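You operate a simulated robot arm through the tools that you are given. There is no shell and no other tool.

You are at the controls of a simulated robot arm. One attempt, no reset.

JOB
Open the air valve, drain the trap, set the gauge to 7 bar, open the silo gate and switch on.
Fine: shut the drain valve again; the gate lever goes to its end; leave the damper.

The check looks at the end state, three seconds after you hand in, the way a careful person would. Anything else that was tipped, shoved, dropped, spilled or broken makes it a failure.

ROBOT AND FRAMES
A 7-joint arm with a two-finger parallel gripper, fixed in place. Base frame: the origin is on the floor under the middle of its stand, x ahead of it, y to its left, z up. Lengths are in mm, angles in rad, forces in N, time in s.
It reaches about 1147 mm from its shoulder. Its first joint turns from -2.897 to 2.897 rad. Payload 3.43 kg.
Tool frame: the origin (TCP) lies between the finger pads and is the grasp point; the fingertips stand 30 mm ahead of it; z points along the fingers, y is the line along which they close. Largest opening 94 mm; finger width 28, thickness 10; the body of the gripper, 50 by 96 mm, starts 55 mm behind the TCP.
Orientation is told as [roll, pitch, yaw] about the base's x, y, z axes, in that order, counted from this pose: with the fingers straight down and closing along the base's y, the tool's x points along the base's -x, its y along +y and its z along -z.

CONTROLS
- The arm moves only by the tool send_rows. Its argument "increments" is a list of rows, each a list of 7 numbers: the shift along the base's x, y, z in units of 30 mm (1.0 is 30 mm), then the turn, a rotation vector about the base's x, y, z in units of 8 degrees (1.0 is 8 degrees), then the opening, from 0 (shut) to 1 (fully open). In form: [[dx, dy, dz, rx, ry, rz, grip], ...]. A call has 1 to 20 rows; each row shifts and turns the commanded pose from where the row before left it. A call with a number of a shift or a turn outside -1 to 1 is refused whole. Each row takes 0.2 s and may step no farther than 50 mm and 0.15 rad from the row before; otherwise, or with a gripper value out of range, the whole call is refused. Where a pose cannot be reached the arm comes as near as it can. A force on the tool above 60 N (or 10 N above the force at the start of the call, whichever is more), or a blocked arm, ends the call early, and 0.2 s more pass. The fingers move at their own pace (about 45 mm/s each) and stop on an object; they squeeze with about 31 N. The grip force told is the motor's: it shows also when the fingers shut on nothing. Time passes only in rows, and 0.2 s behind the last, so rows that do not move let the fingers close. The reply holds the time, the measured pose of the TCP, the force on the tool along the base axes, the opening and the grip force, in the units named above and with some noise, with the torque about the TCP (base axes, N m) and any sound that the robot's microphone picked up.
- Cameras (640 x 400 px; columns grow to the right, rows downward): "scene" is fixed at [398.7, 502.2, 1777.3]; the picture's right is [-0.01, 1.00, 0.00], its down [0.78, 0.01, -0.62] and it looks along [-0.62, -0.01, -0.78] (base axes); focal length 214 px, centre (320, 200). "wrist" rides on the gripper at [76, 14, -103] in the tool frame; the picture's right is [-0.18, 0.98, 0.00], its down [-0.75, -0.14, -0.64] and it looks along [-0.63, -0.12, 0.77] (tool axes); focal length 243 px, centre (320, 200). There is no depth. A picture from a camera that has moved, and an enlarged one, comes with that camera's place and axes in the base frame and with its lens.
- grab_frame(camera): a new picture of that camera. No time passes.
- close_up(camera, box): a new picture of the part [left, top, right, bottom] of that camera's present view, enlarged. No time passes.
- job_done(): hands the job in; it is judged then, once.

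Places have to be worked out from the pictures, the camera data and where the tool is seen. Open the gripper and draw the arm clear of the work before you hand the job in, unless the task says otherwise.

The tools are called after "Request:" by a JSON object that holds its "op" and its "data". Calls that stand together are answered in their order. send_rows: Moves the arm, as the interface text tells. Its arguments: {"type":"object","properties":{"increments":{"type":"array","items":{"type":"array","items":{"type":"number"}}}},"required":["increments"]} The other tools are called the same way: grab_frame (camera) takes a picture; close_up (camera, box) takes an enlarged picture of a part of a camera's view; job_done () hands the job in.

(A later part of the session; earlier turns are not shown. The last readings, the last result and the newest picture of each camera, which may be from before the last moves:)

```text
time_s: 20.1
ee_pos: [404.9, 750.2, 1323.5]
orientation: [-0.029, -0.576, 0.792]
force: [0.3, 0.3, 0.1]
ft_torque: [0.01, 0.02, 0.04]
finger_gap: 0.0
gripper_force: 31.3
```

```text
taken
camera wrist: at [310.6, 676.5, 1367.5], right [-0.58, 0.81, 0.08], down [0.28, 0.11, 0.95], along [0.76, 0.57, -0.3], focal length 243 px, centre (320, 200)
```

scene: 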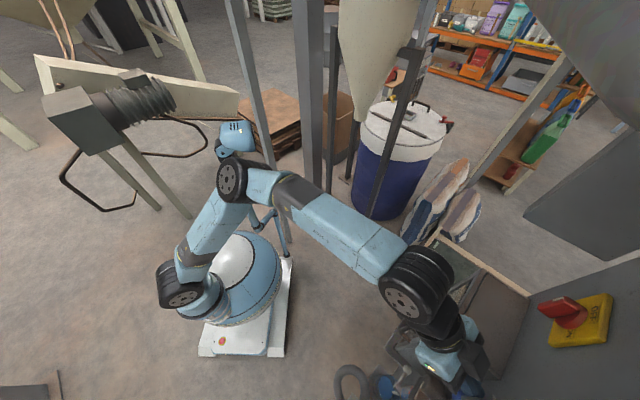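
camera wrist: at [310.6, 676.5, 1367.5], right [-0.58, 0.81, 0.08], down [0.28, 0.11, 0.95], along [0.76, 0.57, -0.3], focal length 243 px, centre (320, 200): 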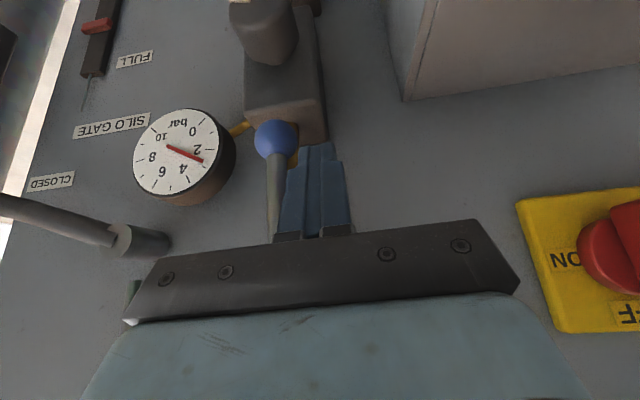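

Free now with no force. I withdraw along the panel normal.

Request:
{"op": "send_rows", "data": {"increments": [[-0.3, 0.3, 0, 0, 0, 0, 0], [-0.4, -0.4, 0.1, 0, 0, 0, 0], [-0.6, -0.6, 0.2, 0, 0, 0, 0], [-0.6, -0.6, 0, 0, 0, 0, 0], [-0.4, -0.4, 0, 0, 0, 0, 0], [0, 0, 0, 0, 0, 0, 0]]}}

Request:
{"op": "grab_frame", "data": {"camera": "wrist"}}

Request:
{"op": "close_up", "data": {"camera": "wrist", "box": [200, 0, 440, 150]}}

```text
time_s: 21.1
ee_pos: [468.0, 662.4, 1330.9]
orientation: [-0.025, -0.572, 0.612]
force: [-1.5, 0.0, 0.7]
ft_torque: [-0.01, -0.05, -0.01]
finger_gap: 0.0
gripper_force: 30.9
stopped in row 5: the arm was blocked; the commanded pose is now the measured one
```

```text
taken
camera wrist: at [361.6, 607.5, 1375.3], right [-0.43, 0.9, 0.08], down [0.3, 0.06, 0.95], along [0.85, 0.43, -0.3], focal length 243 px, centre (320, 200)
```

wrist: 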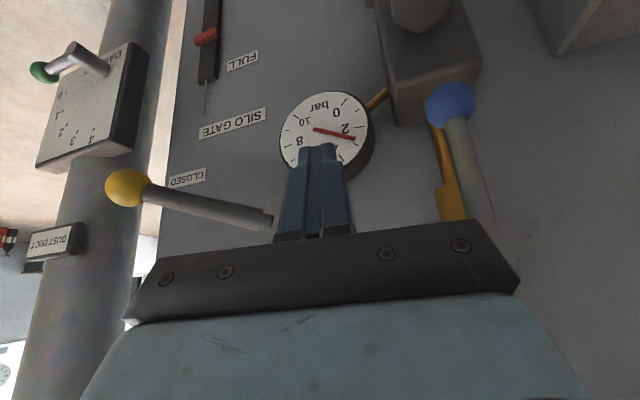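

```text
2.67 times, centred on (320, 75) of wrist
camera zoom: at [361.6, 607.5, 1375.3], right [-0.43, 0.9, 0.08], down [0.3, 0.06, 0.95], along [0.85, 0.43, -0.3], focal length 647 px, centre (320, 533)
```

zoom: 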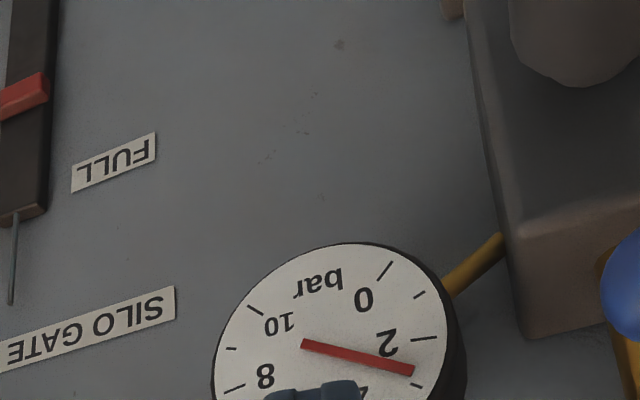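

The arm slid sideways again although the tool is free, so some arm link may be limited or touching something. I check the scene, especially the blue stalk near the robot's elbow.

Request:
{"op": "grab_frame", "data": {"camera": "scene"}}

Request:
{"op": "close_up", "data": {"camera": "scene", "box": [140, 100, 340, 300]}}

Request:
{"op": "close_up", "data": {"camera": "scene", "box": [340, 200, 540, 400]}}

```text
taken
```

scene: 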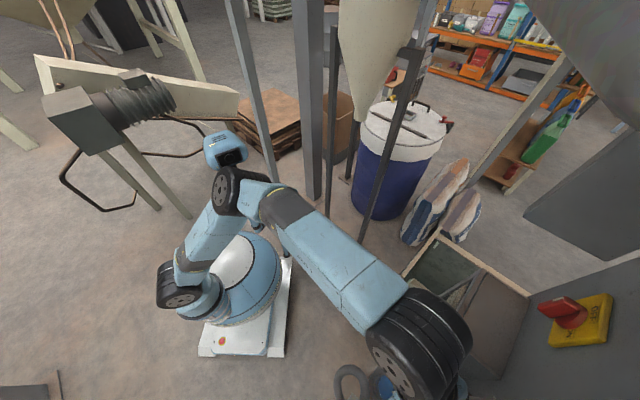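

```text
2.00 times, centred on (240, 200) of scene
camera zoom: at [398.7, 502.2, 1777.3], right [-0.01, 1.0, 0.0], down [0.78, 0.01, -0.62], along [-0.62, -0.01, -0.78], focal length 429 px, centre (480, 200)
```

zoom: 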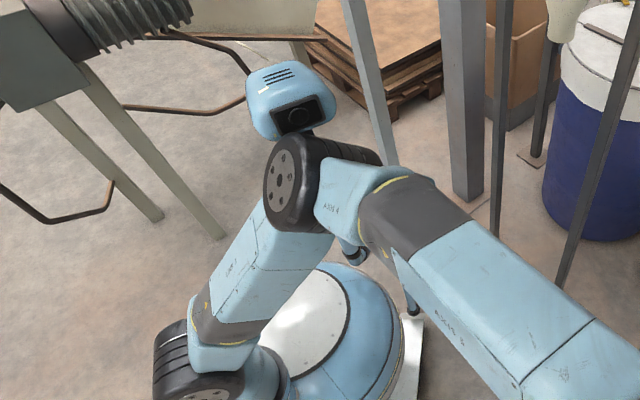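

```text
2.00 times, centred on (440, 300) of scene
camera zoom: at [398.7, 502.2, 1777.3], right [-0.01, 1.0, 0.0], down [0.78, 0.01, -0.62], along [-0.62, -0.01, -0.78], focal length 429 px, centre (80, 0)
```

zoom: 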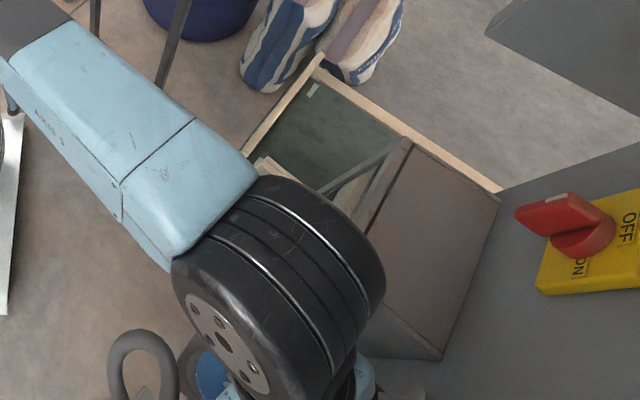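

The blue head is the robot's own camera head, so no collision. The yaw keeps falling off at the blocks: a wrist roll limit. The gripper is symmetric, so I will use it turned by 180° (camera on top). First I withdraw while letting the yaw decrease.

Request:
{"op": "send_rows", "data": {"increments": [[-0.5, -0.5, 0.4, 0, 0, -0.6, 0], [-0.6, -0.6, 0.4, -0.3, 0.3, -0.9, 0], [-0.6, -0.6, 0.4, -0.3, 0.3, -0.9, 0], [-0.6, -0.6, 0.4, -0.3, 0.3, -0.9, 0], [-0.6, -0.6, 0.4, -0.3, 0.3, -0.9, 0], [-0.6, -0.5, 0.4, -0.3, 0.3, -0.9, 0], [0, 0, 0, 0, 0, 0, 0]]}}

Request:
{"op": "grab_frame", "data": {"camera": "scene"}}

Request:
{"op": "grab_frame", "data": {"camera": "wrist"}}

```text
time_s: 22.9
ee_pos: [402.6, 544.6, 1403.5]
orientation: [-0.187, -0.321, -0.106]
force: [-0.7, -0.5, -0.4]
ft_torque: [0.0, -0.01, 0.02]
finger_gap: 0.1
gripper_force: 31.0
stopped in row 7: the arm was blocked; the commanded pose is now the measured one
```

```text
taken
```

scene: 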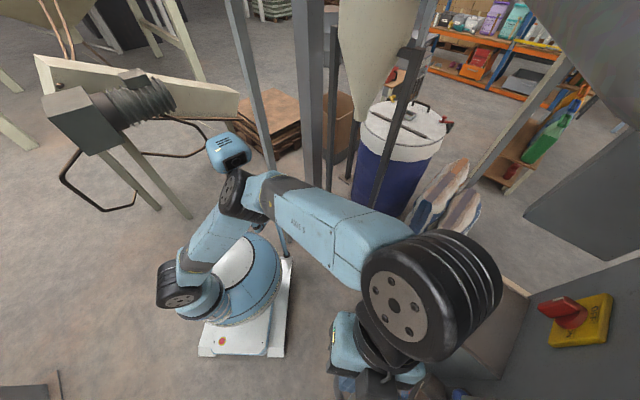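

```text
taken
camera wrist: at [305.3, 586.4, 1472.9], right [0.33, 0.94, -0.12], down [0.5, -0.07, 0.86], along [0.8, -0.35, -0.49], focal length 243 px, centre (320, 200)
```

wrist: 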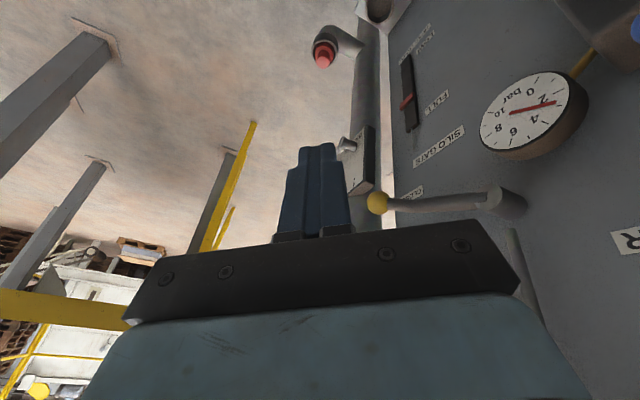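

Still a skew at the end of that move, with no contact force. I test small free-space motions to learn which way the arm is limited.

Request:
{"op": "send_rows", "data": {"increments": [[-0.4, 0.3, 0.4, 0, 0, 0, 0], [-0.4, 0.3, 0.4, 0, 0, 0, 0], [0, 0, 0, 0, 0, 0, 0]]}}

Request:
{"op": "grab_frame", "data": {"camera": "scene"}}

```text
time_s: 23.8
ee_pos: [377.4, 561.1, 1426.1]
orientation: [-0.187, -0.322, -0.104]
force: [-0.3, -0.2, -0.4]
ft_torque: [-0.01, 0.0, 0.04]
finger_gap: 0.0
gripper_force: 31.1
```

```text
taken
```

scene: 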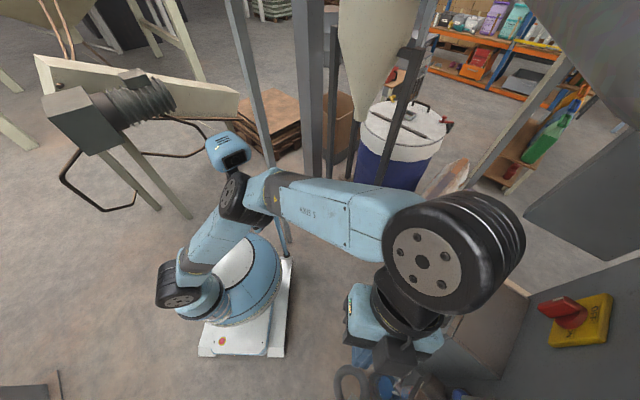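

That followed correctly. I move to the earlier good standoff (around x 307, y 680, z 1420) in small checked steps.

Request:
{"op": "send_rows", "data": {"increments": [[-0.4, 0.6, 0, 0, 0, 0, 0], [-0.4, 0.7, 0, 0, 0, 0, 0], [-0.4, 0.7, 0, 0, 0, 0, 0], [-0.4, 0.7, 0, 0, 0, 0, 0], [-0.4, 0.6, 0, 0, 0, 0, 0], [0, 0, 0, 0, 0, 0, 0]]}}

Request:
{"op": "grab_frame", "data": {"camera": "scene"}}

```text
time_s: 25.1
ee_pos: [314.4, 630.1, 1405.0]
orientation: [-0.184, -0.322, -0.105]
force: [-0.3, -0.9, -0.5]
ft_torque: [0.01, -0.02, -0.02]
finger_gap: 0.0
gripper_force: 31.2
out of reach, approached as far as the arm can: row 3, 4, 5
```

```text
taken
```

scene: 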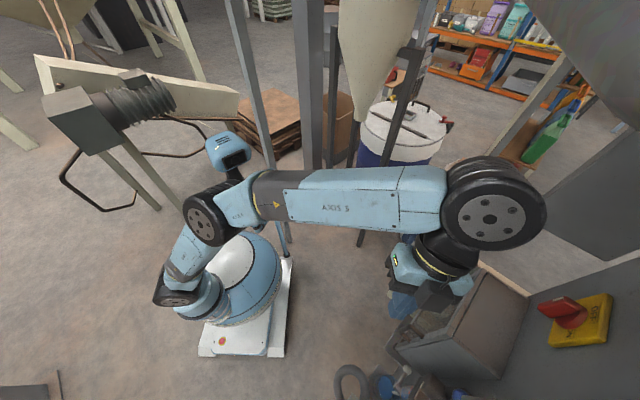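

"Out of reach" here means the hand pointing down puts the wrist too high; tilting the hand forward should relieve that. I rotate in place back towards pitch −0.9 / yaw 45°, well clear of the panel.

Request:
{"op": "send_rows", "data": {"increments": [[0, 0, 0, 0.28, -0.41, 0.773, 0], [0, 0, 0, 0.28, -0.41, 0.773, 0], [0, 0, 0, 0.28, -0.41, 0.773, 0], [0, 0, 0, 0.28, -0.41, 0.773, 0], [0, 0, 0, 0.28, -0.41, 0.773, 0], [0, 0, 0, 0.28, -0.41, 0.773, 0], [0, 0, 0, 0.28, -0.41, 0.773, 0], [0, 0, 0, 0.28, -0.41, 0.773, 0], [0, 0, 0, 0.28, -0.41, 0.773, 0], [0, 0, 0, 0, 0, 0, 0]]}}

Request:
{"op": "grab_frame", "data": {"camera": "scene"}}

Request:
{"op": "grab_frame", "data": {"camera": "wrist"}}

```text
time_s: 26.0
ee_pos: [434.2, 589.8, 1406.3]
orientation: [-0.067, -0.506, -0.021]
force: [-0.7, -0.2, -0.3]
ft_torque: [-0.03, -0.03, -0.02]
finger_gap: 0.2
gripper_force: 30.9
stopped in row 4: the arm was blocked; the commanded pose is now the measured one
```

```text
taken
```

scene: 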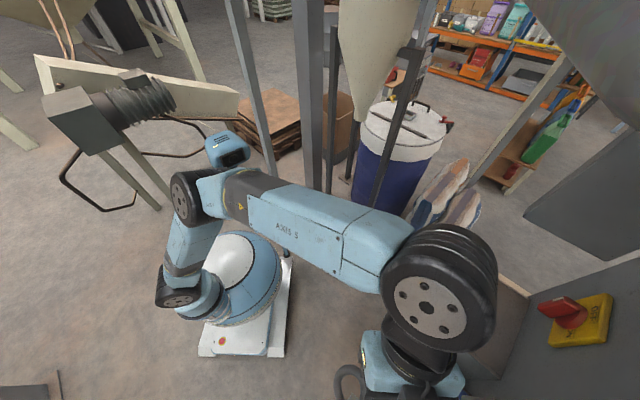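

```text
taken
camera wrist: at [320.2, 612.3, 1458.0], right [0.21, 0.98, 0.03], down [0.34, -0.11, 0.93], along [0.92, -0.19, -0.36], focal length 243 px, centre (320, 200)
```

wrist: 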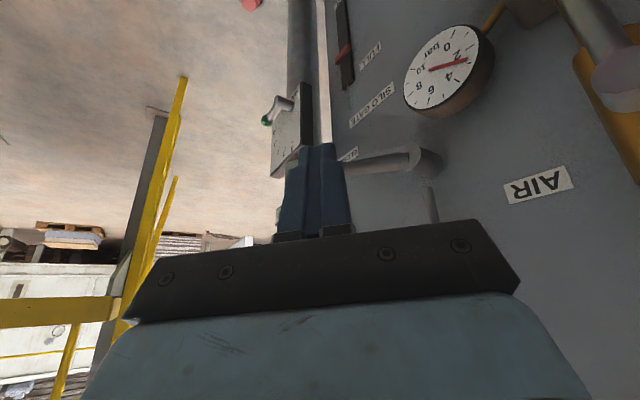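

Rotating towards +yaw makes the arm swing, so some wrist joint is wound up. I test a small pure yaw turn and then a small backward shift to see which is limiting.

Request:
{"op": "send_rows", "data": {"increments": [[0, 0, 0, 0, 0, 0.5, 0], [0, 0, 0, 0, 0, 0.5, 0], [0, 0, 0, 0, 0, 0, 0], [0, 0, 0, 0, 0, 0, 0]]}}

Request:
{"op": "send_rows", "data": {"increments": [[-0.5, 0, 0, 0, 0, 0, 0], [-0.5, 0, 0, 0, 0, 0, 0], [0, 0, 0, 0, 0, 0, 0]]}}

Request:
{"op": "grab_frame", "data": {"camera": "scene"}}

```text
time_s: 27.2
ee_pos: [463.1, 575.1, 1409.4]
orientation: [-0.063, -0.508, 0.067]
force: [-0.2, -0.1, -0.5]
ft_torque: [0.01, 0.01, 0.01]
finger_gap: 0.0
gripper_force: 30.8
stopped in row 4: the arm was blocked; the commanded pose is now the measured one
```

```text
time_s: 28.2
ee_pos: [478.9, 549.4, 1410.0]
orientation: [-0.06, -0.506, -0.013]
force: [0.1, 0.9, 0.1]
ft_torque: [-0.09, -0.08, -0.04]
finger_gap: 0.2
gripper_force: 31.2
stopped in row 3: the arm was blocked; the commanded pose is now the measured one
```

```text
taken
```

scene: 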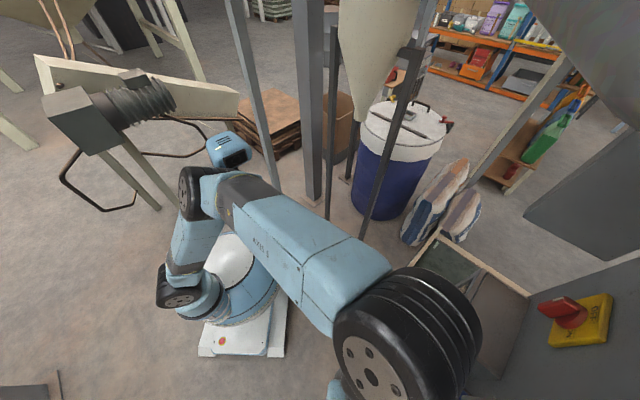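

The arm swings clockwise whatever I ask, which looks like it travelling to another joint solution. I check whether it holds still with pure zero rows.

Request:
{"op": "send_rows", "data": {"increments": [[0, 0, 0, 0, 0, 0, 0], [0, 0, 0, 0, 0, 0, 0], [0, 0, 0, 0, 0, 0, 0]]}}

Request:
{"op": "send_rows", "data": {"increments": [[0, 0, -0.3, 0, 0, 0, 0], [0, 0, 0, 0, 0, 0, 0]]}}

Request:
{"op": "send_rows", "data": {"increments": [[0.3, 0, 0, 0, 0, 0, 0], [0, 0, 0, 0, 0, 0, 0]]}}

Request:
{"op": "send_rows", "data": {"increments": [[0, 0.3, 0, 0, 0, 0, 0], [0, 0, 0, 0, 0, 0, 0]]}}

```text
time_s: 29.0
ee_pos: [480.9, 548.4, 1410.1]
orientation: [-0.059, -0.505, -0.016]
force: [-0.3, 0.5, 0.4]
ft_torque: [0.0, 0.0, 0.01]
finger_gap: 0.0
gripper_force: 30.8
```

```text
time_s: 29.6
ee_pos: [487.2, 543.5, 1402.4]
orientation: [-0.055, -0.506, -0.028]
force: [-0.1, 0.9, -0.5]
ft_torque: [-0.03, -0.02, 0.04]
finger_gap: 0.0
gripper_force: 30.9
```

```text
time_s: 30.2
ee_pos: [487.7, 548.8, 1402.0]
orientation: [-0.061, -0.505, -0.013]
force: [0.2, -0.2, -1.1]
ft_torque: [0.01, -0.02, 0.02]
finger_gap: 0.1
gripper_force: 31.1
```

```text
time_s: 30.8
ee_pos: [490.4, 556.7, 1403.7]
orientation: [-0.057, -0.503, -0.015]
force: [-0.3, 0.0, -0.2]
ft_torque: [-0.01, 0.01, 0.01]
finger_gap: 0.0
gripper_force: 30.9
```

The deviations are all a rotation about a vertical axis near the shoulder. I take a closer look at the shoulder and elbow to understand which part is limiting.

Request:
{"op": "close_up", "data": {"camera": "scene", "box": [130, 120, 330, 380]}}

Request:
{"op": "close_up", "data": {"camera": "scene", "box": [140, 230, 320, 370]}}

```text
1.54 times, centred on (230, 250) of scene
camera zoom: at [398.7, 502.2, 1777.3], right [-0.01, 1.0, 0.0], down [0.78, 0.01, -0.62], along [-0.62, -0.01, -0.78], focal length 330 px, centre (458, 123)
```

zoom: 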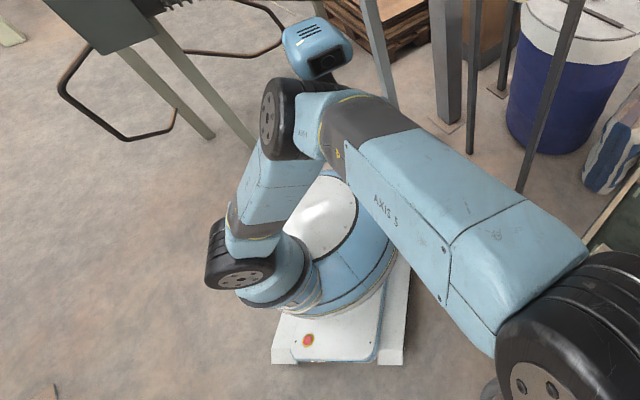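

```text
2.86 times, centred on (230, 300) of scene
camera zoom: at [398.7, 502.2, 1777.3], right [-0.01, 1.0, 0.0], down [0.78, 0.01, -0.62], along [-0.62, -0.01, -0.78], focal length 613 px, centre (577, -86)
```

zoom: 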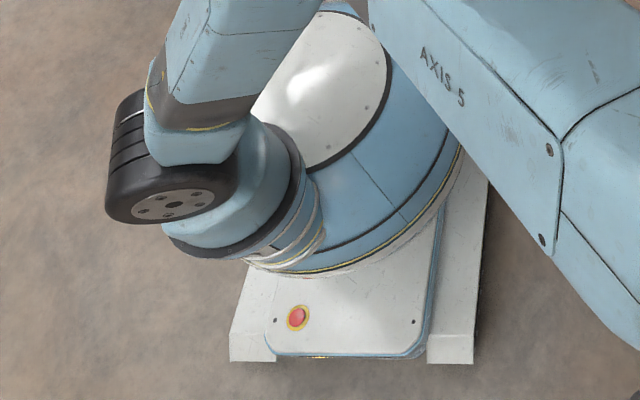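

I suspect the elbow is being held up by the robot's own head when I retract on this side. I swing the hand to the right in free space (clear of the duct), which is the unobstructed direction, and see how the elbow re-arranges.

Request:
{"op": "send_rows", "data": {"increments": [[-0.2, -0.8, 0, 0, 0, -0.3, 0], [-0.2, -0.9, 0, 0, 0, -0.3, 0], [-0.2, -0.9, 0, 0, 0, -0.3, 0], [-0.2, -0.9, 0, 0, 0, -0.3, 0], [-0.2, -0.9, 0, 0, 0, -0.3, 0], [-0.2, -0.9, 0, 0, 0, -0.3, 0], [-0.2, -0.9, 0, 0, 0, -0.3, 0], [0, 0, 0, 0, 0, 0, 0]]}}

Request:
{"op": "grab_frame", "data": {"camera": "scene"}}

```text
time_s: 31.7
ee_pos: [549.4, 406.3, 1402.9]
orientation: [-0.057, -0.504, -0.336]
force: [-0.1, 0.0, -0.2]
ft_torque: [-0.03, -0.01, -0.01]
finger_gap: 0.0
gripper_force: 30.6
stopped in row 4: the arm was blocked; the commanded pose is now the measured one
```

```text
taken
```

scene: 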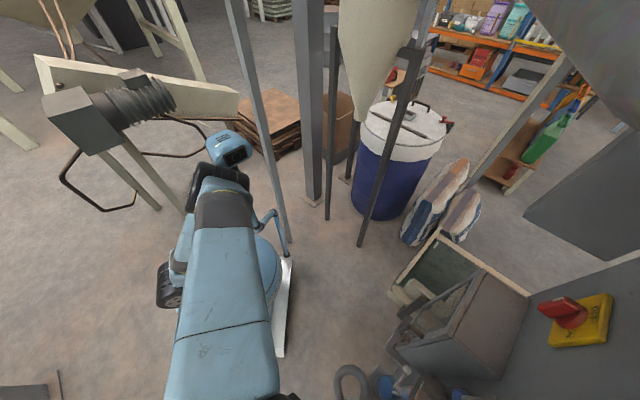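

The elbow still sits beside the head while the hand keeps swinging right. I check the wrist view for clearance to the duct before anything else.

Request:
{"op": "grab_frame", "data": {"camera": "wrist"}}

Request:
{"op": "close_up", "data": {"camera": "scene", "box": [150, 110, 300, 230]}}

```text
taken
camera wrist: at [448.2, 463.3, 1455.6], right [0.5, 0.87, 0.04], down [0.29, -0.21, 0.93], along [0.82, -0.45, -0.36], focal length 243 px, centre (320, 200)
```

wrist: 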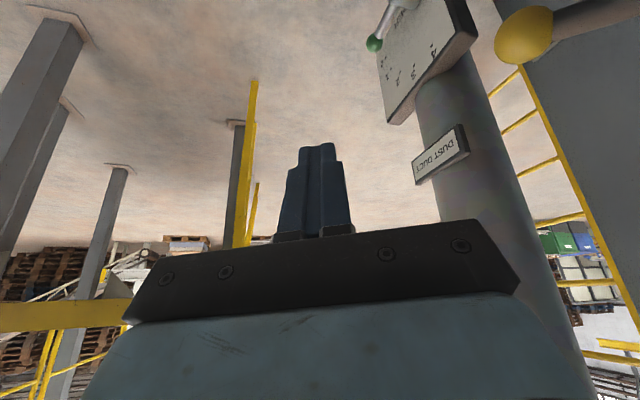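

```text
3.33 times, centred on (225, 170) of scene
camera zoom: at [398.7, 502.2, 1777.3], right [-0.01, 1.0, 0.0], down [0.78, 0.01, -0.62], along [-0.62, -0.01, -0.78], focal length 715 px, centre (637, 300)
```

zoom: 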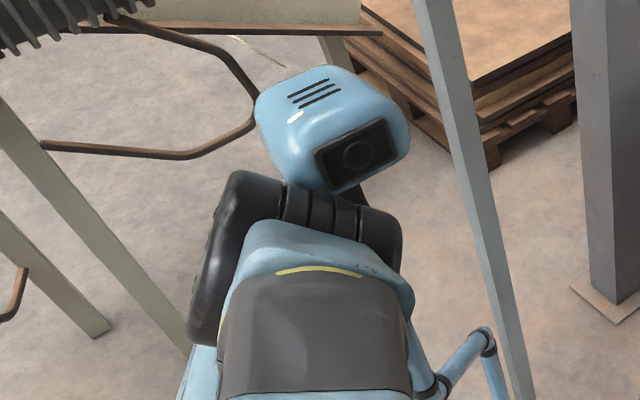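

The close-up shows the elbow resting against the robot's own head. Raising/extending the hand should free it, and more yaw should draw the elbow to the right; I try raising with a slow positive yaw.

Request:
{"op": "send_rows", "data": {"increments": [[0.2, 0.1, 0.6, 0, 0, 0, 0], [0.2, 0.1, 0.6, 0, 0, 0, 0], [0.2, 0.1, 0.6, 0, 0, 0, 0], [0, 0, 0, 0, 0, 0, 0]]}}

Request:
{"op": "grab_frame", "data": {"camera": "scene"}}

```text
time_s: 32.7
ee_pos: [565.8, 418.6, 1457.5]
orientation: [-0.058, -0.505, -0.33]
force: [-0.3, -0.1, 0.1]
ft_torque: [-0.01, 0.02, 0.02]
finger_gap: 0.0
gripper_force: 31.3
```

```text
taken
```

scene: 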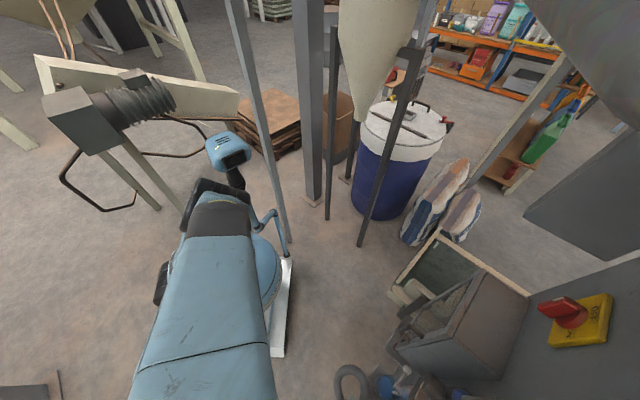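

The elbow is now clear of the head. I rotate the yaw positively here in small steps and watch how the elbow responds.

Request:
{"op": "send_rows", "data": {"increments": [[0, 0, 0, 0, 0, 0.7, 0], [0, 0, 0, 0, 0, 0.7, 0], [0, 0, 0, 0, 0, 0.7, 0], [0, 0, 0, 0, 0, 0.7, 0], [0, 0, 0, 0, 0, 0, 0]]}}

Request:
{"op": "grab_frame", "data": {"camera": "scene"}}

```text
time_s: 33.9
ee_pos: [564.4, 416.4, 1457.9]
orientation: [-0.058, -0.504, 0.062]
force: [0.1, 0.4, -0.2]
ft_torque: [0.03, 0.0, -0.03]
finger_gap: 0.1
gripper_force: 31.3
```

```text
taken
```

scene: 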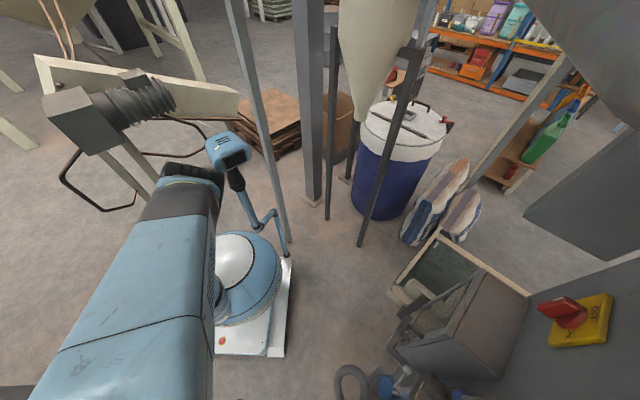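

Increasing the yaw moves the elbow to the right, away from the head. I continue up to about 45°.

Request:
{"op": "send_rows", "data": {"increments": [[0, 0, 0, 0, 0, 0.7, 0], [0, 0, 0, 0, 0, 0.7, 0], [0, 0, 0, 0, 0, 0.7, 0], [0, 0, 0, 0, 0, 0.7, 0], [0, 0, 0, 0, 0, 0.7, 0], [0, 0, 0, 0, 0, 0, 0]]}}

Request:
{"op": "grab_frame", "data": {"camera": "scene"}}

Request:
{"op": "grab_frame", "data": {"camera": "wrist"}}

```text
time_s: 35.3
ee_pos: [564.7, 416.9, 1458.5]
orientation: [-0.057, -0.505, 0.552]
force: [0.5, 0.1, 0.2]
ft_torque: [-0.02, 0.0, -0.02]
finger_gap: 0.0
gripper_force: 30.9
```

```text
taken
```

scene: 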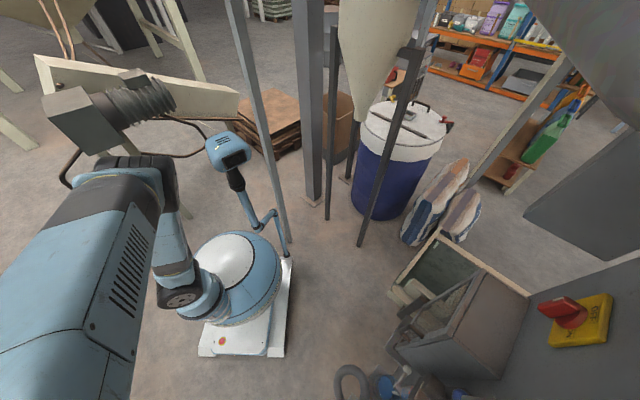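

```text
taken
camera wrist: at [457.6, 374.0, 1509.4], right [-0.35, 0.93, 0.04], down [0.35, 0.09, 0.93], along [0.87, 0.34, -0.36], focal length 243 px, centre (320, 200)
```

wrist: 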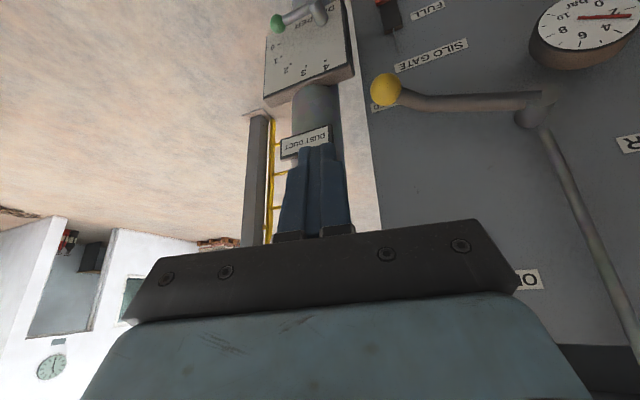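

The elbow is well to the right of the head now. I move left along the panel at a safe distance towards the drain's column, raising the yaw a bit more on the way.

Request:
{"op": "send_rows", "data": {"increments": [[-0.5, 0.5, 0, 0, 0, 0.3, 0], [-0.65, 0.62, 0, 0, 0, 0.3, 0], [-0.65, 0.62, 0, 0, 0, 0.3, 0], [-0.65, 0.62, 0, 0, 0, 0.3, 0], [-0.65, 0.62, 0, 0, 0, 0.3, 0], [-0.65, 0.62, 0, 0, 0, 0.3, 0], [-0.65, 0.62, 0, 0, 0, 0.3, 0], [0, 0, 0, 0, 0, 0, 0]]}}

Request:
{"op": "grab_frame", "data": {"camera": "scene"}}

```text
time_s: 37.1
ee_pos: [435.9, 546.1, 1459.0]
orientation: [-0.056, -0.503, 0.842]
force: [-0.2, 0.6, -0.2]
ft_torque: [0.0, 0.0, 0.01]
finger_gap: 0.0
gripper_force: 31.2
```

```text
taken
```

scene: 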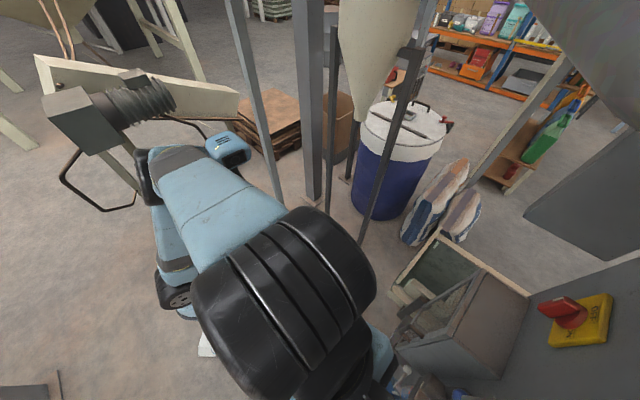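

Tracking is perfect now. I continue left and down towards the drain column, still about 100 mm in front of everything.

Request:
{"op": "send_rows", "data": {"increments": [[-0.5, 0.42, -0.5, 0, 0, 0, 0], [-0.55, 0.47, -0.8, 0, 0, 0, 0], [-0.55, 0.47, -0.9, 0, 0, 0, 0], [-0.55, 0.47, -0.9, 0, 0, 0, 0], [-0.55, 0.47, -0.9, 0, 0, 0, 0], [-0.55, 0.47, -0.9, 0, 0, 0, 0], [-0.55, 0.47, -0.9, 0, 0, 0, 0], [-0.55, 0.47, -0.9, 0, 0, 0, 0], [0, 0, 0, 0, 0, 0, 0]]}}

Request:
{"op": "grab_frame", "data": {"camera": "scene"}}

Request:
{"op": "grab_frame", "data": {"camera": "wrist"}}

```text
time_s: 38.7
ee_pos: [370.3, 600.2, 1332.9]
orientation: [0.124, -0.5, 0.738]
force: [0.1, 0.6, -0.9]
ft_torque: [-0.02, 0.0, -0.03]
finger_gap: 0.0
gripper_force: 31.0
stopped in row 8: the arm was blocked; the commanded pose is now the measured one
```

```text
taken
```

scene: 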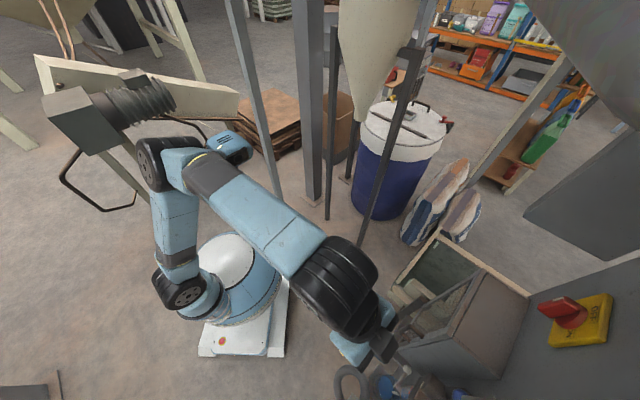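

```text
taken
camera wrist: at [283.4, 522.7, 1388.5], right [-0.58, 0.79, 0.19], down [0.42, 0.08, 0.91], along [0.7, 0.6, -0.38], focal length 243 px, centre (320, 200)
```

wrist: 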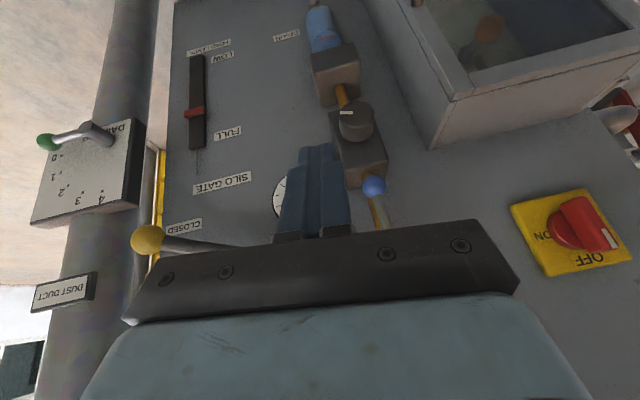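

Blocked again while lowering; I check whether the forearm touches the head here.

Request:
{"op": "close_up", "data": {"camera": "scene", "box": [120, 100, 300, 220]}}

```text
3.33 times, centred on (210, 160) of scene
camera zoom: at [398.7, 502.2, 1777.3], right [-0.01, 1.0, 0.0], down [0.78, 0.01, -0.62], along [-0.62, -0.01, -0.78], focal length 715 px, centre (687, 333)
```

zoom: 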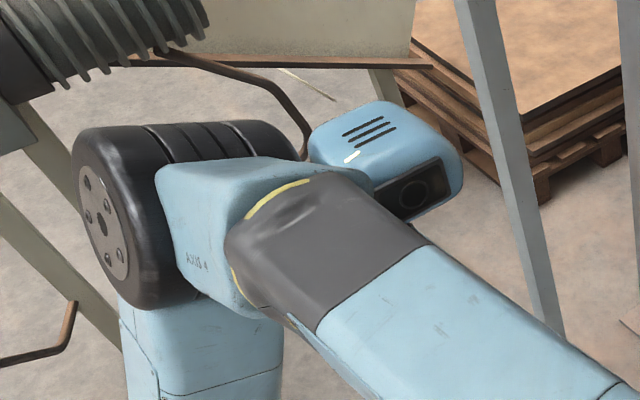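

I want to see whether the base turret (joint 1) itself is at its stop; I enlarge the shoulder now and compare after a small known move.

Request:
{"op": "close_up", "data": {"camera": "scene", "box": [140, 230, 320, 370]}}

Request:
{"op": "send_rows", "data": {"increments": [[0, 0, 0.6, 0, 0, 0, 0], [0.3, -0.3, 0.6, 0, 0, 0, 0], [0.3, -0.3, 0.6, 0, 0, 0, 0], [0.3, -0.3, 0.6, 0, 0, 0, 0], [0, 0, 0, 0, 0, 0, 0]]}}

Request:
{"op": "close_up", "data": {"camera": "scene", "box": [140, 230, 320, 370]}}

Request:
{"op": "grab_frame", "data": {"camera": "scene"}}

```text
2.86 times, centred on (230, 300) of scene
camera zoom: at [398.7, 502.2, 1777.3], right [-0.01, 1.0, 0.0], down [0.78, 0.01, -0.62], along [-0.62, -0.01, -0.78], focal length 613 px, centre (577, -86)
```

zoom: 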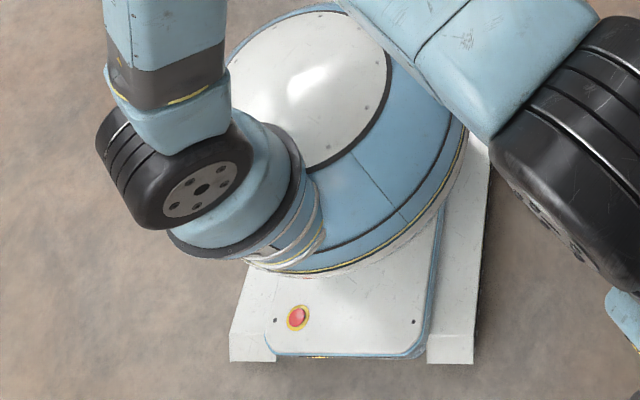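

```text
time_s: 39.9
ee_pos: [391.7, 574.1, 1406.9]
orientation: [0.117, -0.502, 0.742]
force: [-0.2, -0.1, 0.8]
ft_torque: [0.08, -0.02, 0.01]
finger_gap: 0.0
gripper_force: 31.3
```

```text
2.86 times, centred on (230, 300) of scene
camera zoom: at [398.7, 502.2, 1777.3], right [-0.01, 1.0, 0.0], down [0.78, 0.01, -0.62], along [-0.62, -0.01, -0.78], focal length 613 px, centre (577, -86)
```

zoom: 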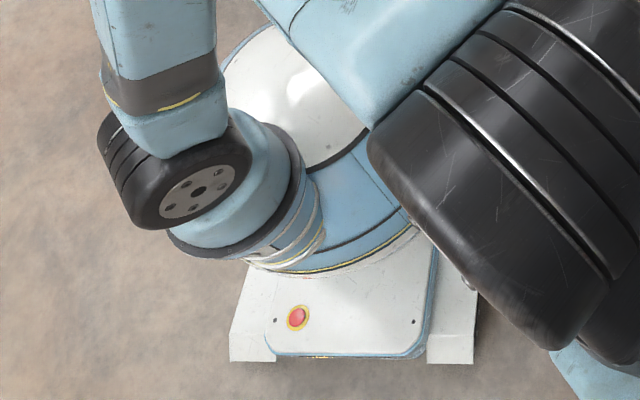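

```text
taken
```

scene: 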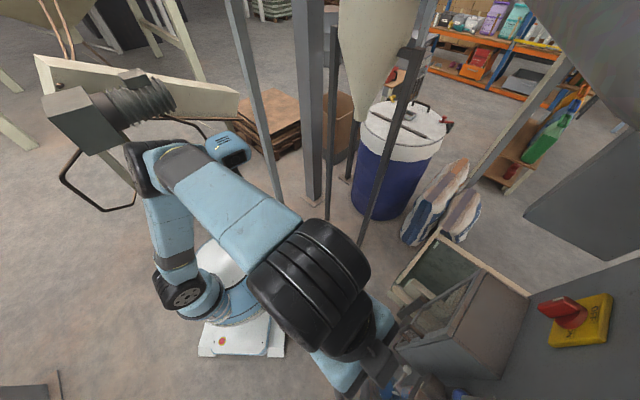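

Joint 1 still has freedom, so it is the elbow meeting the robot's head when the hand is drawn in. I will therefore transit further out (TCP ~765 mm from the base along the panel normal), where the elbow stays forward.

Request:
{"op": "send_rows", "data": {"increments": [[0.6, 0.6, 0, -0.18, -0.165, -0.03, 0], [0.66, 0.66, 0, -0.18, -0.165, -0.03, 0], [0.66, 0.66, 0, -0.18, -0.165, -0.03, 0], [-0.6, 0.6, 0, 0, 0, 0, 0], [-0.7, 0.7, 0, 0, 0, 0, 0], [-0.7, 0.7, 0, 0, 0, 0, 0], [-0.7, 0.7, 0, 0, 0, 0, 0], [0, 0, 0, 0, 0, 0, 0]]}}

Request:
{"op": "grab_frame", "data": {"camera": "scene"}}

Request:
{"op": "grab_frame", "data": {"camera": "wrist"}}

```text
time_s: 41.7
ee_pos: [371.0, 713.6, 1404.9]
orientation: [0.001, -0.499, 0.785]
force: [-0.2, 0.2, 0.5]
ft_torque: [0.01, -0.02, 0.0]
finger_gap: 0.0
gripper_force: 31.5
```

```text
taken
```

scene: 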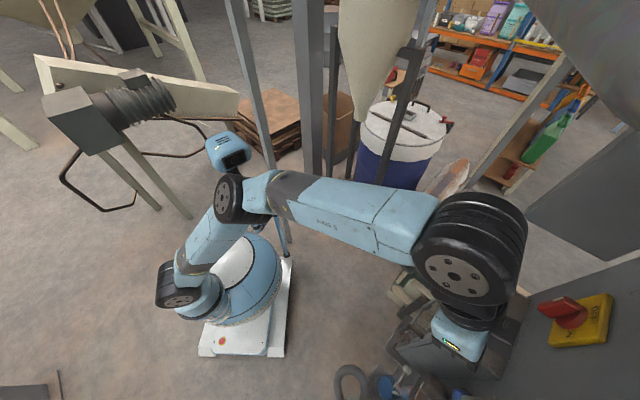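

```text
taken
camera wrist: at [280.6, 641.3, 1458.3], right [-0.58, 0.81, 0.09], down [0.35, 0.15, 0.92], along [0.74, 0.57, -0.37], focal length 243 px, centre (320, 200)
```

wrist: 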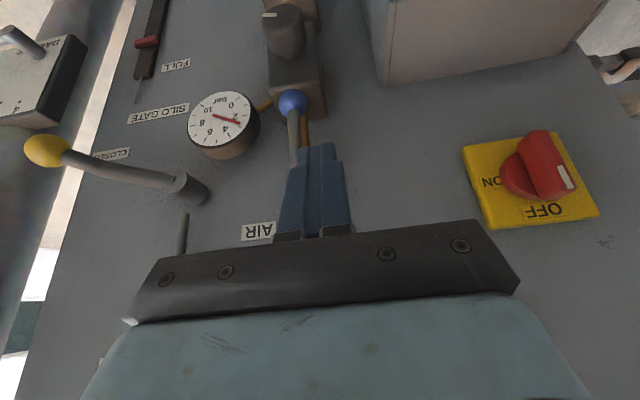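

Exact tracking at this distance. I add some yaw (to pull the elbow right) and then descend in front of the gap between cabinet and trap.

Request:
{"op": "send_rows", "data": {"increments": [[0, 0, 0, 0, 0, 0.7, 0], [0, 0, 0, 0, 0, 0.7, 0], [0, 0, -0.3, 0, 0, 0.7, 0], [-0.2, 0.2, -0.7, 0, 0, 0, 0], [-0.2, 0.2, -0.8, 0, 0, 0, 0], [-0.1, 0.1, -0.8, 0, 0, 0, 0], [0, 0, -0.8, 0, 0, 0, 0], [0, 0, 0, 0, 0, 0, 0]]}}

Request:
{"op": "grab_frame", "data": {"camera": "scene"}}

Request:
{"op": "grab_frame", "data": {"camera": "wrist"}}

```text
time_s: 43.7
ee_pos: [409.7, 710.0, 1297.5]
orientation: [0.005, -0.492, 1.001]
force: [-29.1, -15.8, -6.5]
ft_torque: [-0.02, 0.78, 0.38]
finger_gap: 0.0
gripper_force: 31.4
stopped in row 8: the arm was blocked; the commanded pose is now the measured one
```

```text
taken
```

scene: 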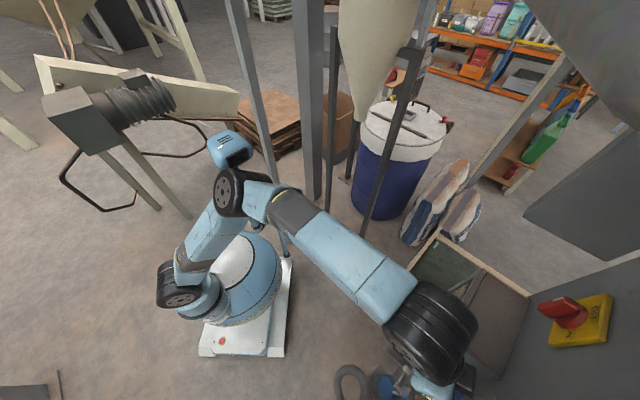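

```text
taken
camera wrist: at [337.2, 621.1, 1352.3], right [-0.74, 0.67, 0.09], down [0.32, 0.23, 0.92], along [0.59, 0.71, -0.38], focal length 243 px, centre (320, 200)
```

wrist: 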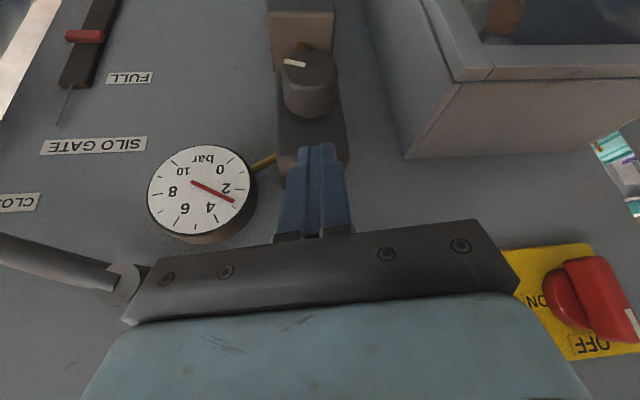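

The hand has swung against the air lever's ball (light axial push, lever still at its stop). I lift straight up off it; then I will roll the tool about its own axis in the +yaw sense, which draws the elbow away from the head and suits the drain lever too.

Request:
{"op": "send_rows", "data": {"increments": [[-0.15, -0.1, 0.4, 0, 0, 0, 0], [0, 0, 0.6, 0, 0, 0, 0], [0, 0, 0.8, 0, 0, 0, 0], [0, 0, 0.8, 0, 0, 0, 0], [0, 0, 0.8, 0, 0, 0, 0], [0, 0, 0, 0, 0, 0, 0]]}}

Request:
{"op": "grab_frame", "data": {"camera": "scene"}}

Request:
{"op": "grab_frame", "data": {"camera": "wrist"}}

```text
time_s: 44.9
ee_pos: [405.5, 709.6, 1383.6]
orientation: [0.0, -0.472, 1.004]
force: [-2.0, -2.7, -3.4]
ft_torque: [-0.11, 0.14, -0.05]
finger_gap: 0.0
gripper_force: 31.1
stopped in row 5: the force on the tool passed its limit at 86 N (the readings are from after the stop); the commanded pose is now the measured one
```

```text
taken
```

scene: 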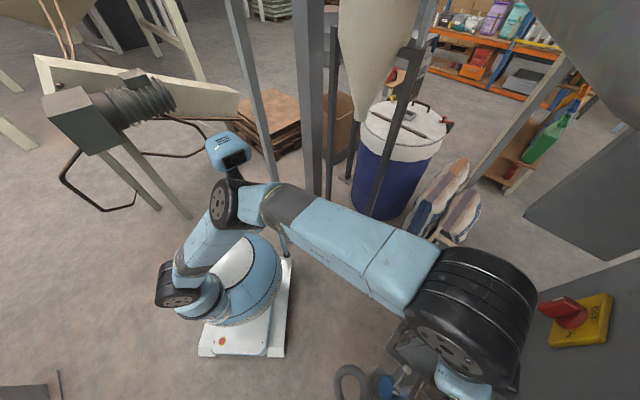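

```text
taken
camera wrist: at [332.3, 620.1, 1440.7], right [-0.74, 0.67, 0.08], down [0.32, 0.24, 0.91], along [0.59, 0.7, -0.4], focal length 243 px, centre (320, 200)
```

wrist: 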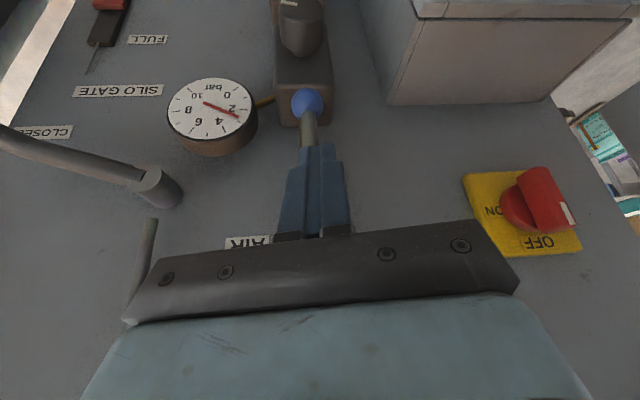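

A brief catch on the valve hub; now at rest without force and the lever still points down. I back away from the panel first, in small steps, then up and to the right.

Request:
{"op": "send_rows", "data": {"increments": [[-0.3, -0.3, 0, 0, 0, 0, 0], [-0.3, -0.3, 0, 0, 0, 0, 0], [-0.1, -0.3, 0.3, 0, 0, 0, 0], [0, -0.3, 0.5, 0, 0, 0, 0], [0, 0, 0, 0, 0, 0, 0]]}}

Request:
{"op": "grab_frame", "data": {"camera": "wrist"}}

```text
time_s: 46.1
ee_pos: [384.6, 672.9, 1407.9]
orientation: [0.001, -0.471, 1.001]
force: [0.0, -0.1, 0.5]
ft_torque: [0.0, 0.01, 0.04]
finger_gap: 0.2
gripper_force: 30.8
```

```text
taken
camera wrist: at [312.4, 584.2, 1464.7], right [-0.74, 0.67, 0.08], down [0.32, 0.24, 0.91], along [0.59, 0.7, -0.4], focal length 243 px, centre (320, 200)
```

wrist: 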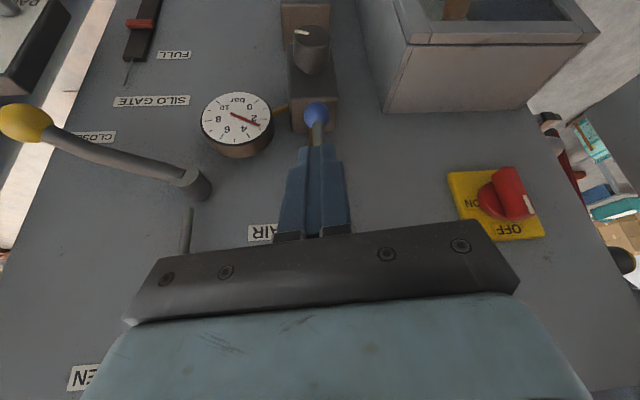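

Free and tracking exactly. Now I roll the tool about its own axis (+yaw sense) by 40° and watch the elbow.

Request:
{"op": "send_rows", "data": {"increments": [[0, 0, 0, -0.24, -0.38, 0.89, 0], [0, 0, 0, -0.24, -0.38, 0.89, 0], [0, 0, 0, -0.24, -0.38, 0.89, 0], [0, 0, 0, -0.24, -0.38, 0.89, 0], [0, 0, 0, -0.24, -0.38, 0.89, 0], [0, 0, 0, 0, 0, 0, 0]]}}

Request:
{"op": "grab_frame", "data": {"camera": "scene"}}

```text
time_s: 47.5
ee_pos: [384.6, 671.8, 1406.9]
orientation: [-0.315, -0.358, 1.757]
force: [-0.5, -0.3, -0.6]
ft_torque: [-0.01, -0.01, -0.01]
finger_gap: 0.1
gripper_force: 30.3
```

```text
taken
```

scene: 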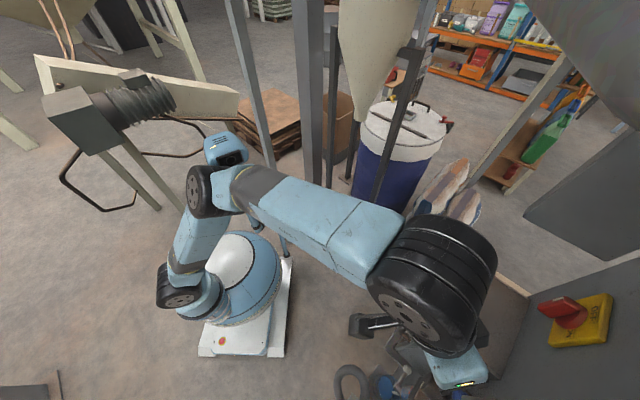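

The elbow moved right. I continue the roll by another ~48°.

Request:
{"op": "send_rows", "data": {"increments": [[0, 0, 0, -0.24, -0.38, 0.89, 0], [0, 0, 0, -0.24, -0.38, 0.89, 0], [0, 0, 0, -0.24, -0.38, 0.89, 0], [0, 0, 0, -0.24, -0.38, 0.89, 0], [0, 0, 0, -0.24, -0.38, 0.89, 0], [0, 0, 0, -0.24, -0.38, 0.89, 0], [0, 0, 0, 0, 0, 0, 0]]}}

Request:
{"op": "grab_frame", "data": {"camera": "scene"}}

Request:
{"op": "grab_frame", "data": {"camera": "wrist"}}

```text
time_s: 49.1
ee_pos: [385.1, 673.9, 1406.9]
orientation: [-0.468, -0.018, 2.539]
force: [0.5, -0.2, 0.5]
ft_torque: [-0.02, 0.02, 0.01]
finger_gap: 0.0
gripper_force: 31.3
```

```text
taken
```

scene: 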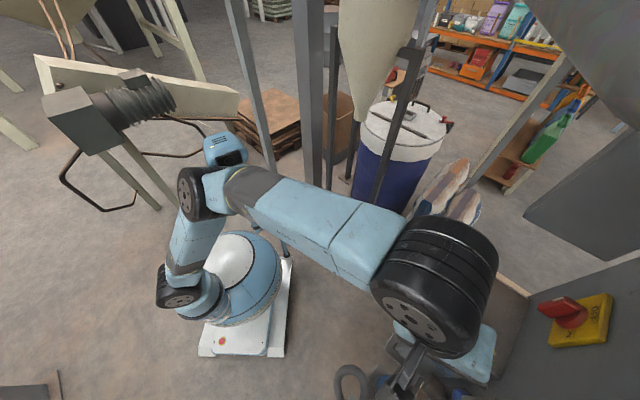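

```text
taken
camera wrist: at [416.7, 581.4, 1490.1], right [-0.66, -0.61, -0.44], down [-0.7, 0.29, 0.65], along [-0.28, 0.74, -0.62], focal length 243 px, centre (320, 200)
```

wrist: 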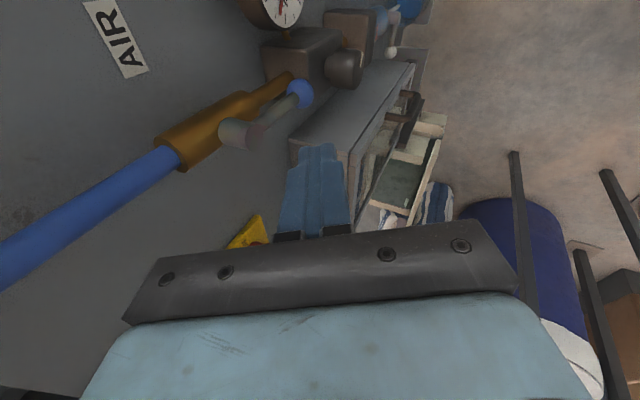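

Elbow is further right now. I make the hand more vertical (extends the arm, keeping the elbow forward), shift left to the gap's column and begin to descend, checking in between.

Request:
{"op": "send_rows", "data": {"increments": [[-0.2, 0.4, 0, -0.65, 0.65, 0, 0], [-0.4, 0.65, 0, -0.65, 0.65, 0, 0], [-0.4, 0.65, 0, 0, 0, 0, 0], [0, 0, -0.5, 0, 0, 0, 0], [0, 0, -0.8, 0, 0, 0, 0], [0, 0, -0.8, 0, 0, 0, 0], [0, 0, -0.8, 0, 0, 0, 0], [0, 0, 0, 0, 0, 0, 0]]}}

Request:
{"op": "grab_frame", "data": {"camera": "scene"}}

Request:
{"op": "grab_frame", "data": {"camera": "wrist"}}

```text
time_s: 50.9
ee_pos: [356.8, 722.8, 1320.6]
orientation: [-0.216, -0.07, 2.528]
force: [0.5, -0.6, -0.3]
ft_torque: [-0.01, 0.01, 0.02]
finger_gap: 0.1
gripper_force: 31.3
```

```text
taken
```

scene: 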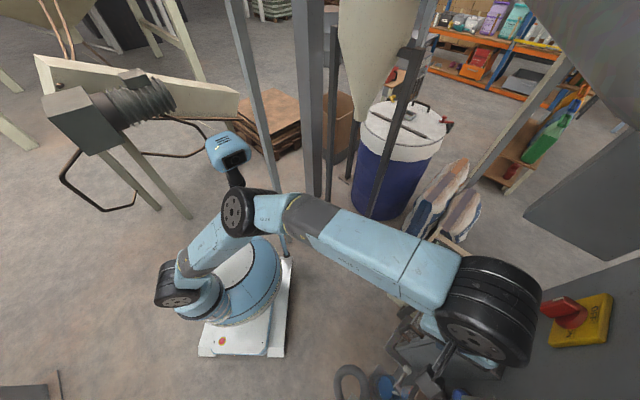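

```text
taken
camera wrist: at [405.1, 647.0, 1413.4], right [-0.71, -0.67, -0.2], down [-0.58, 0.41, 0.71], along [-0.39, 0.62, -0.68], focal length 243 px, centre (320, 200)
```

wrist: 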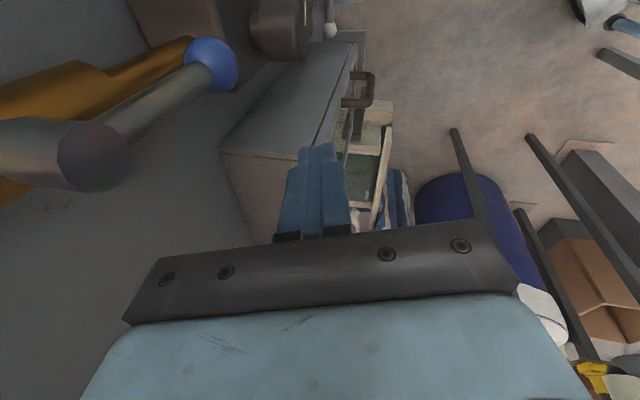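

The elbow is well clear of the head now and tracking is exact. I continue down in front of the gap.

Request:
{"op": "send_rows", "data": {"increments": [[-0.25, 0.1, -0.7, 0, 0, 0, 0], [-0.15, 0.1, -0.8, 0, 0, 0, 0], [0, 0, -0.8, 0, 0, 0, 0], [0, 0, -0.8, 0, 0, 0, 0], [0, 0, -0.8, 0, 0, 0, 0], [0, 0, 0, 0, 0, 0, 0]]}}

Request:
{"op": "grab_frame", "data": {"camera": "scene"}}

Request:
{"op": "grab_frame", "data": {"camera": "wrist"}}

```text
time_s: 52.3
ee_pos: [342.2, 731.9, 1204.0]
orientation: [-0.216, -0.071, 2.529]
force: [0.2, 0.2, 0.1]
ft_torque: [-0.01, -0.02, 0.0]
finger_gap: 0.0
gripper_force: 30.7
```

```text
taken
```

scene: 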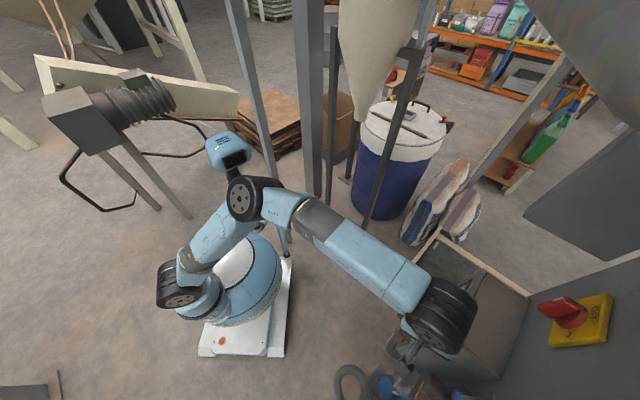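

```text
taken
camera wrist: at [390.0, 654.2, 1295.2], right [-0.71, -0.67, -0.2], down [-0.58, 0.41, 0.71], along [-0.4, 0.62, -0.68], focal length 243 px, centre (320, 200)
```

wrist: 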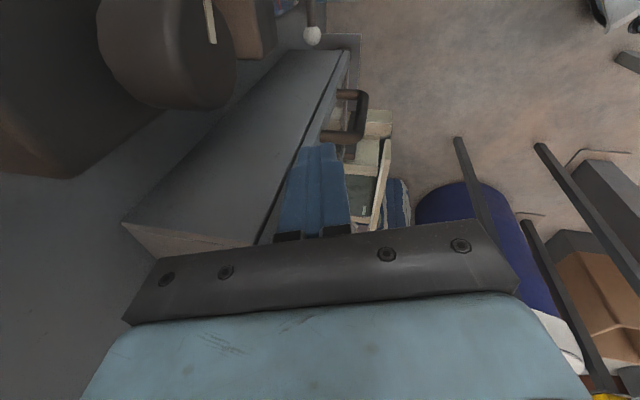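

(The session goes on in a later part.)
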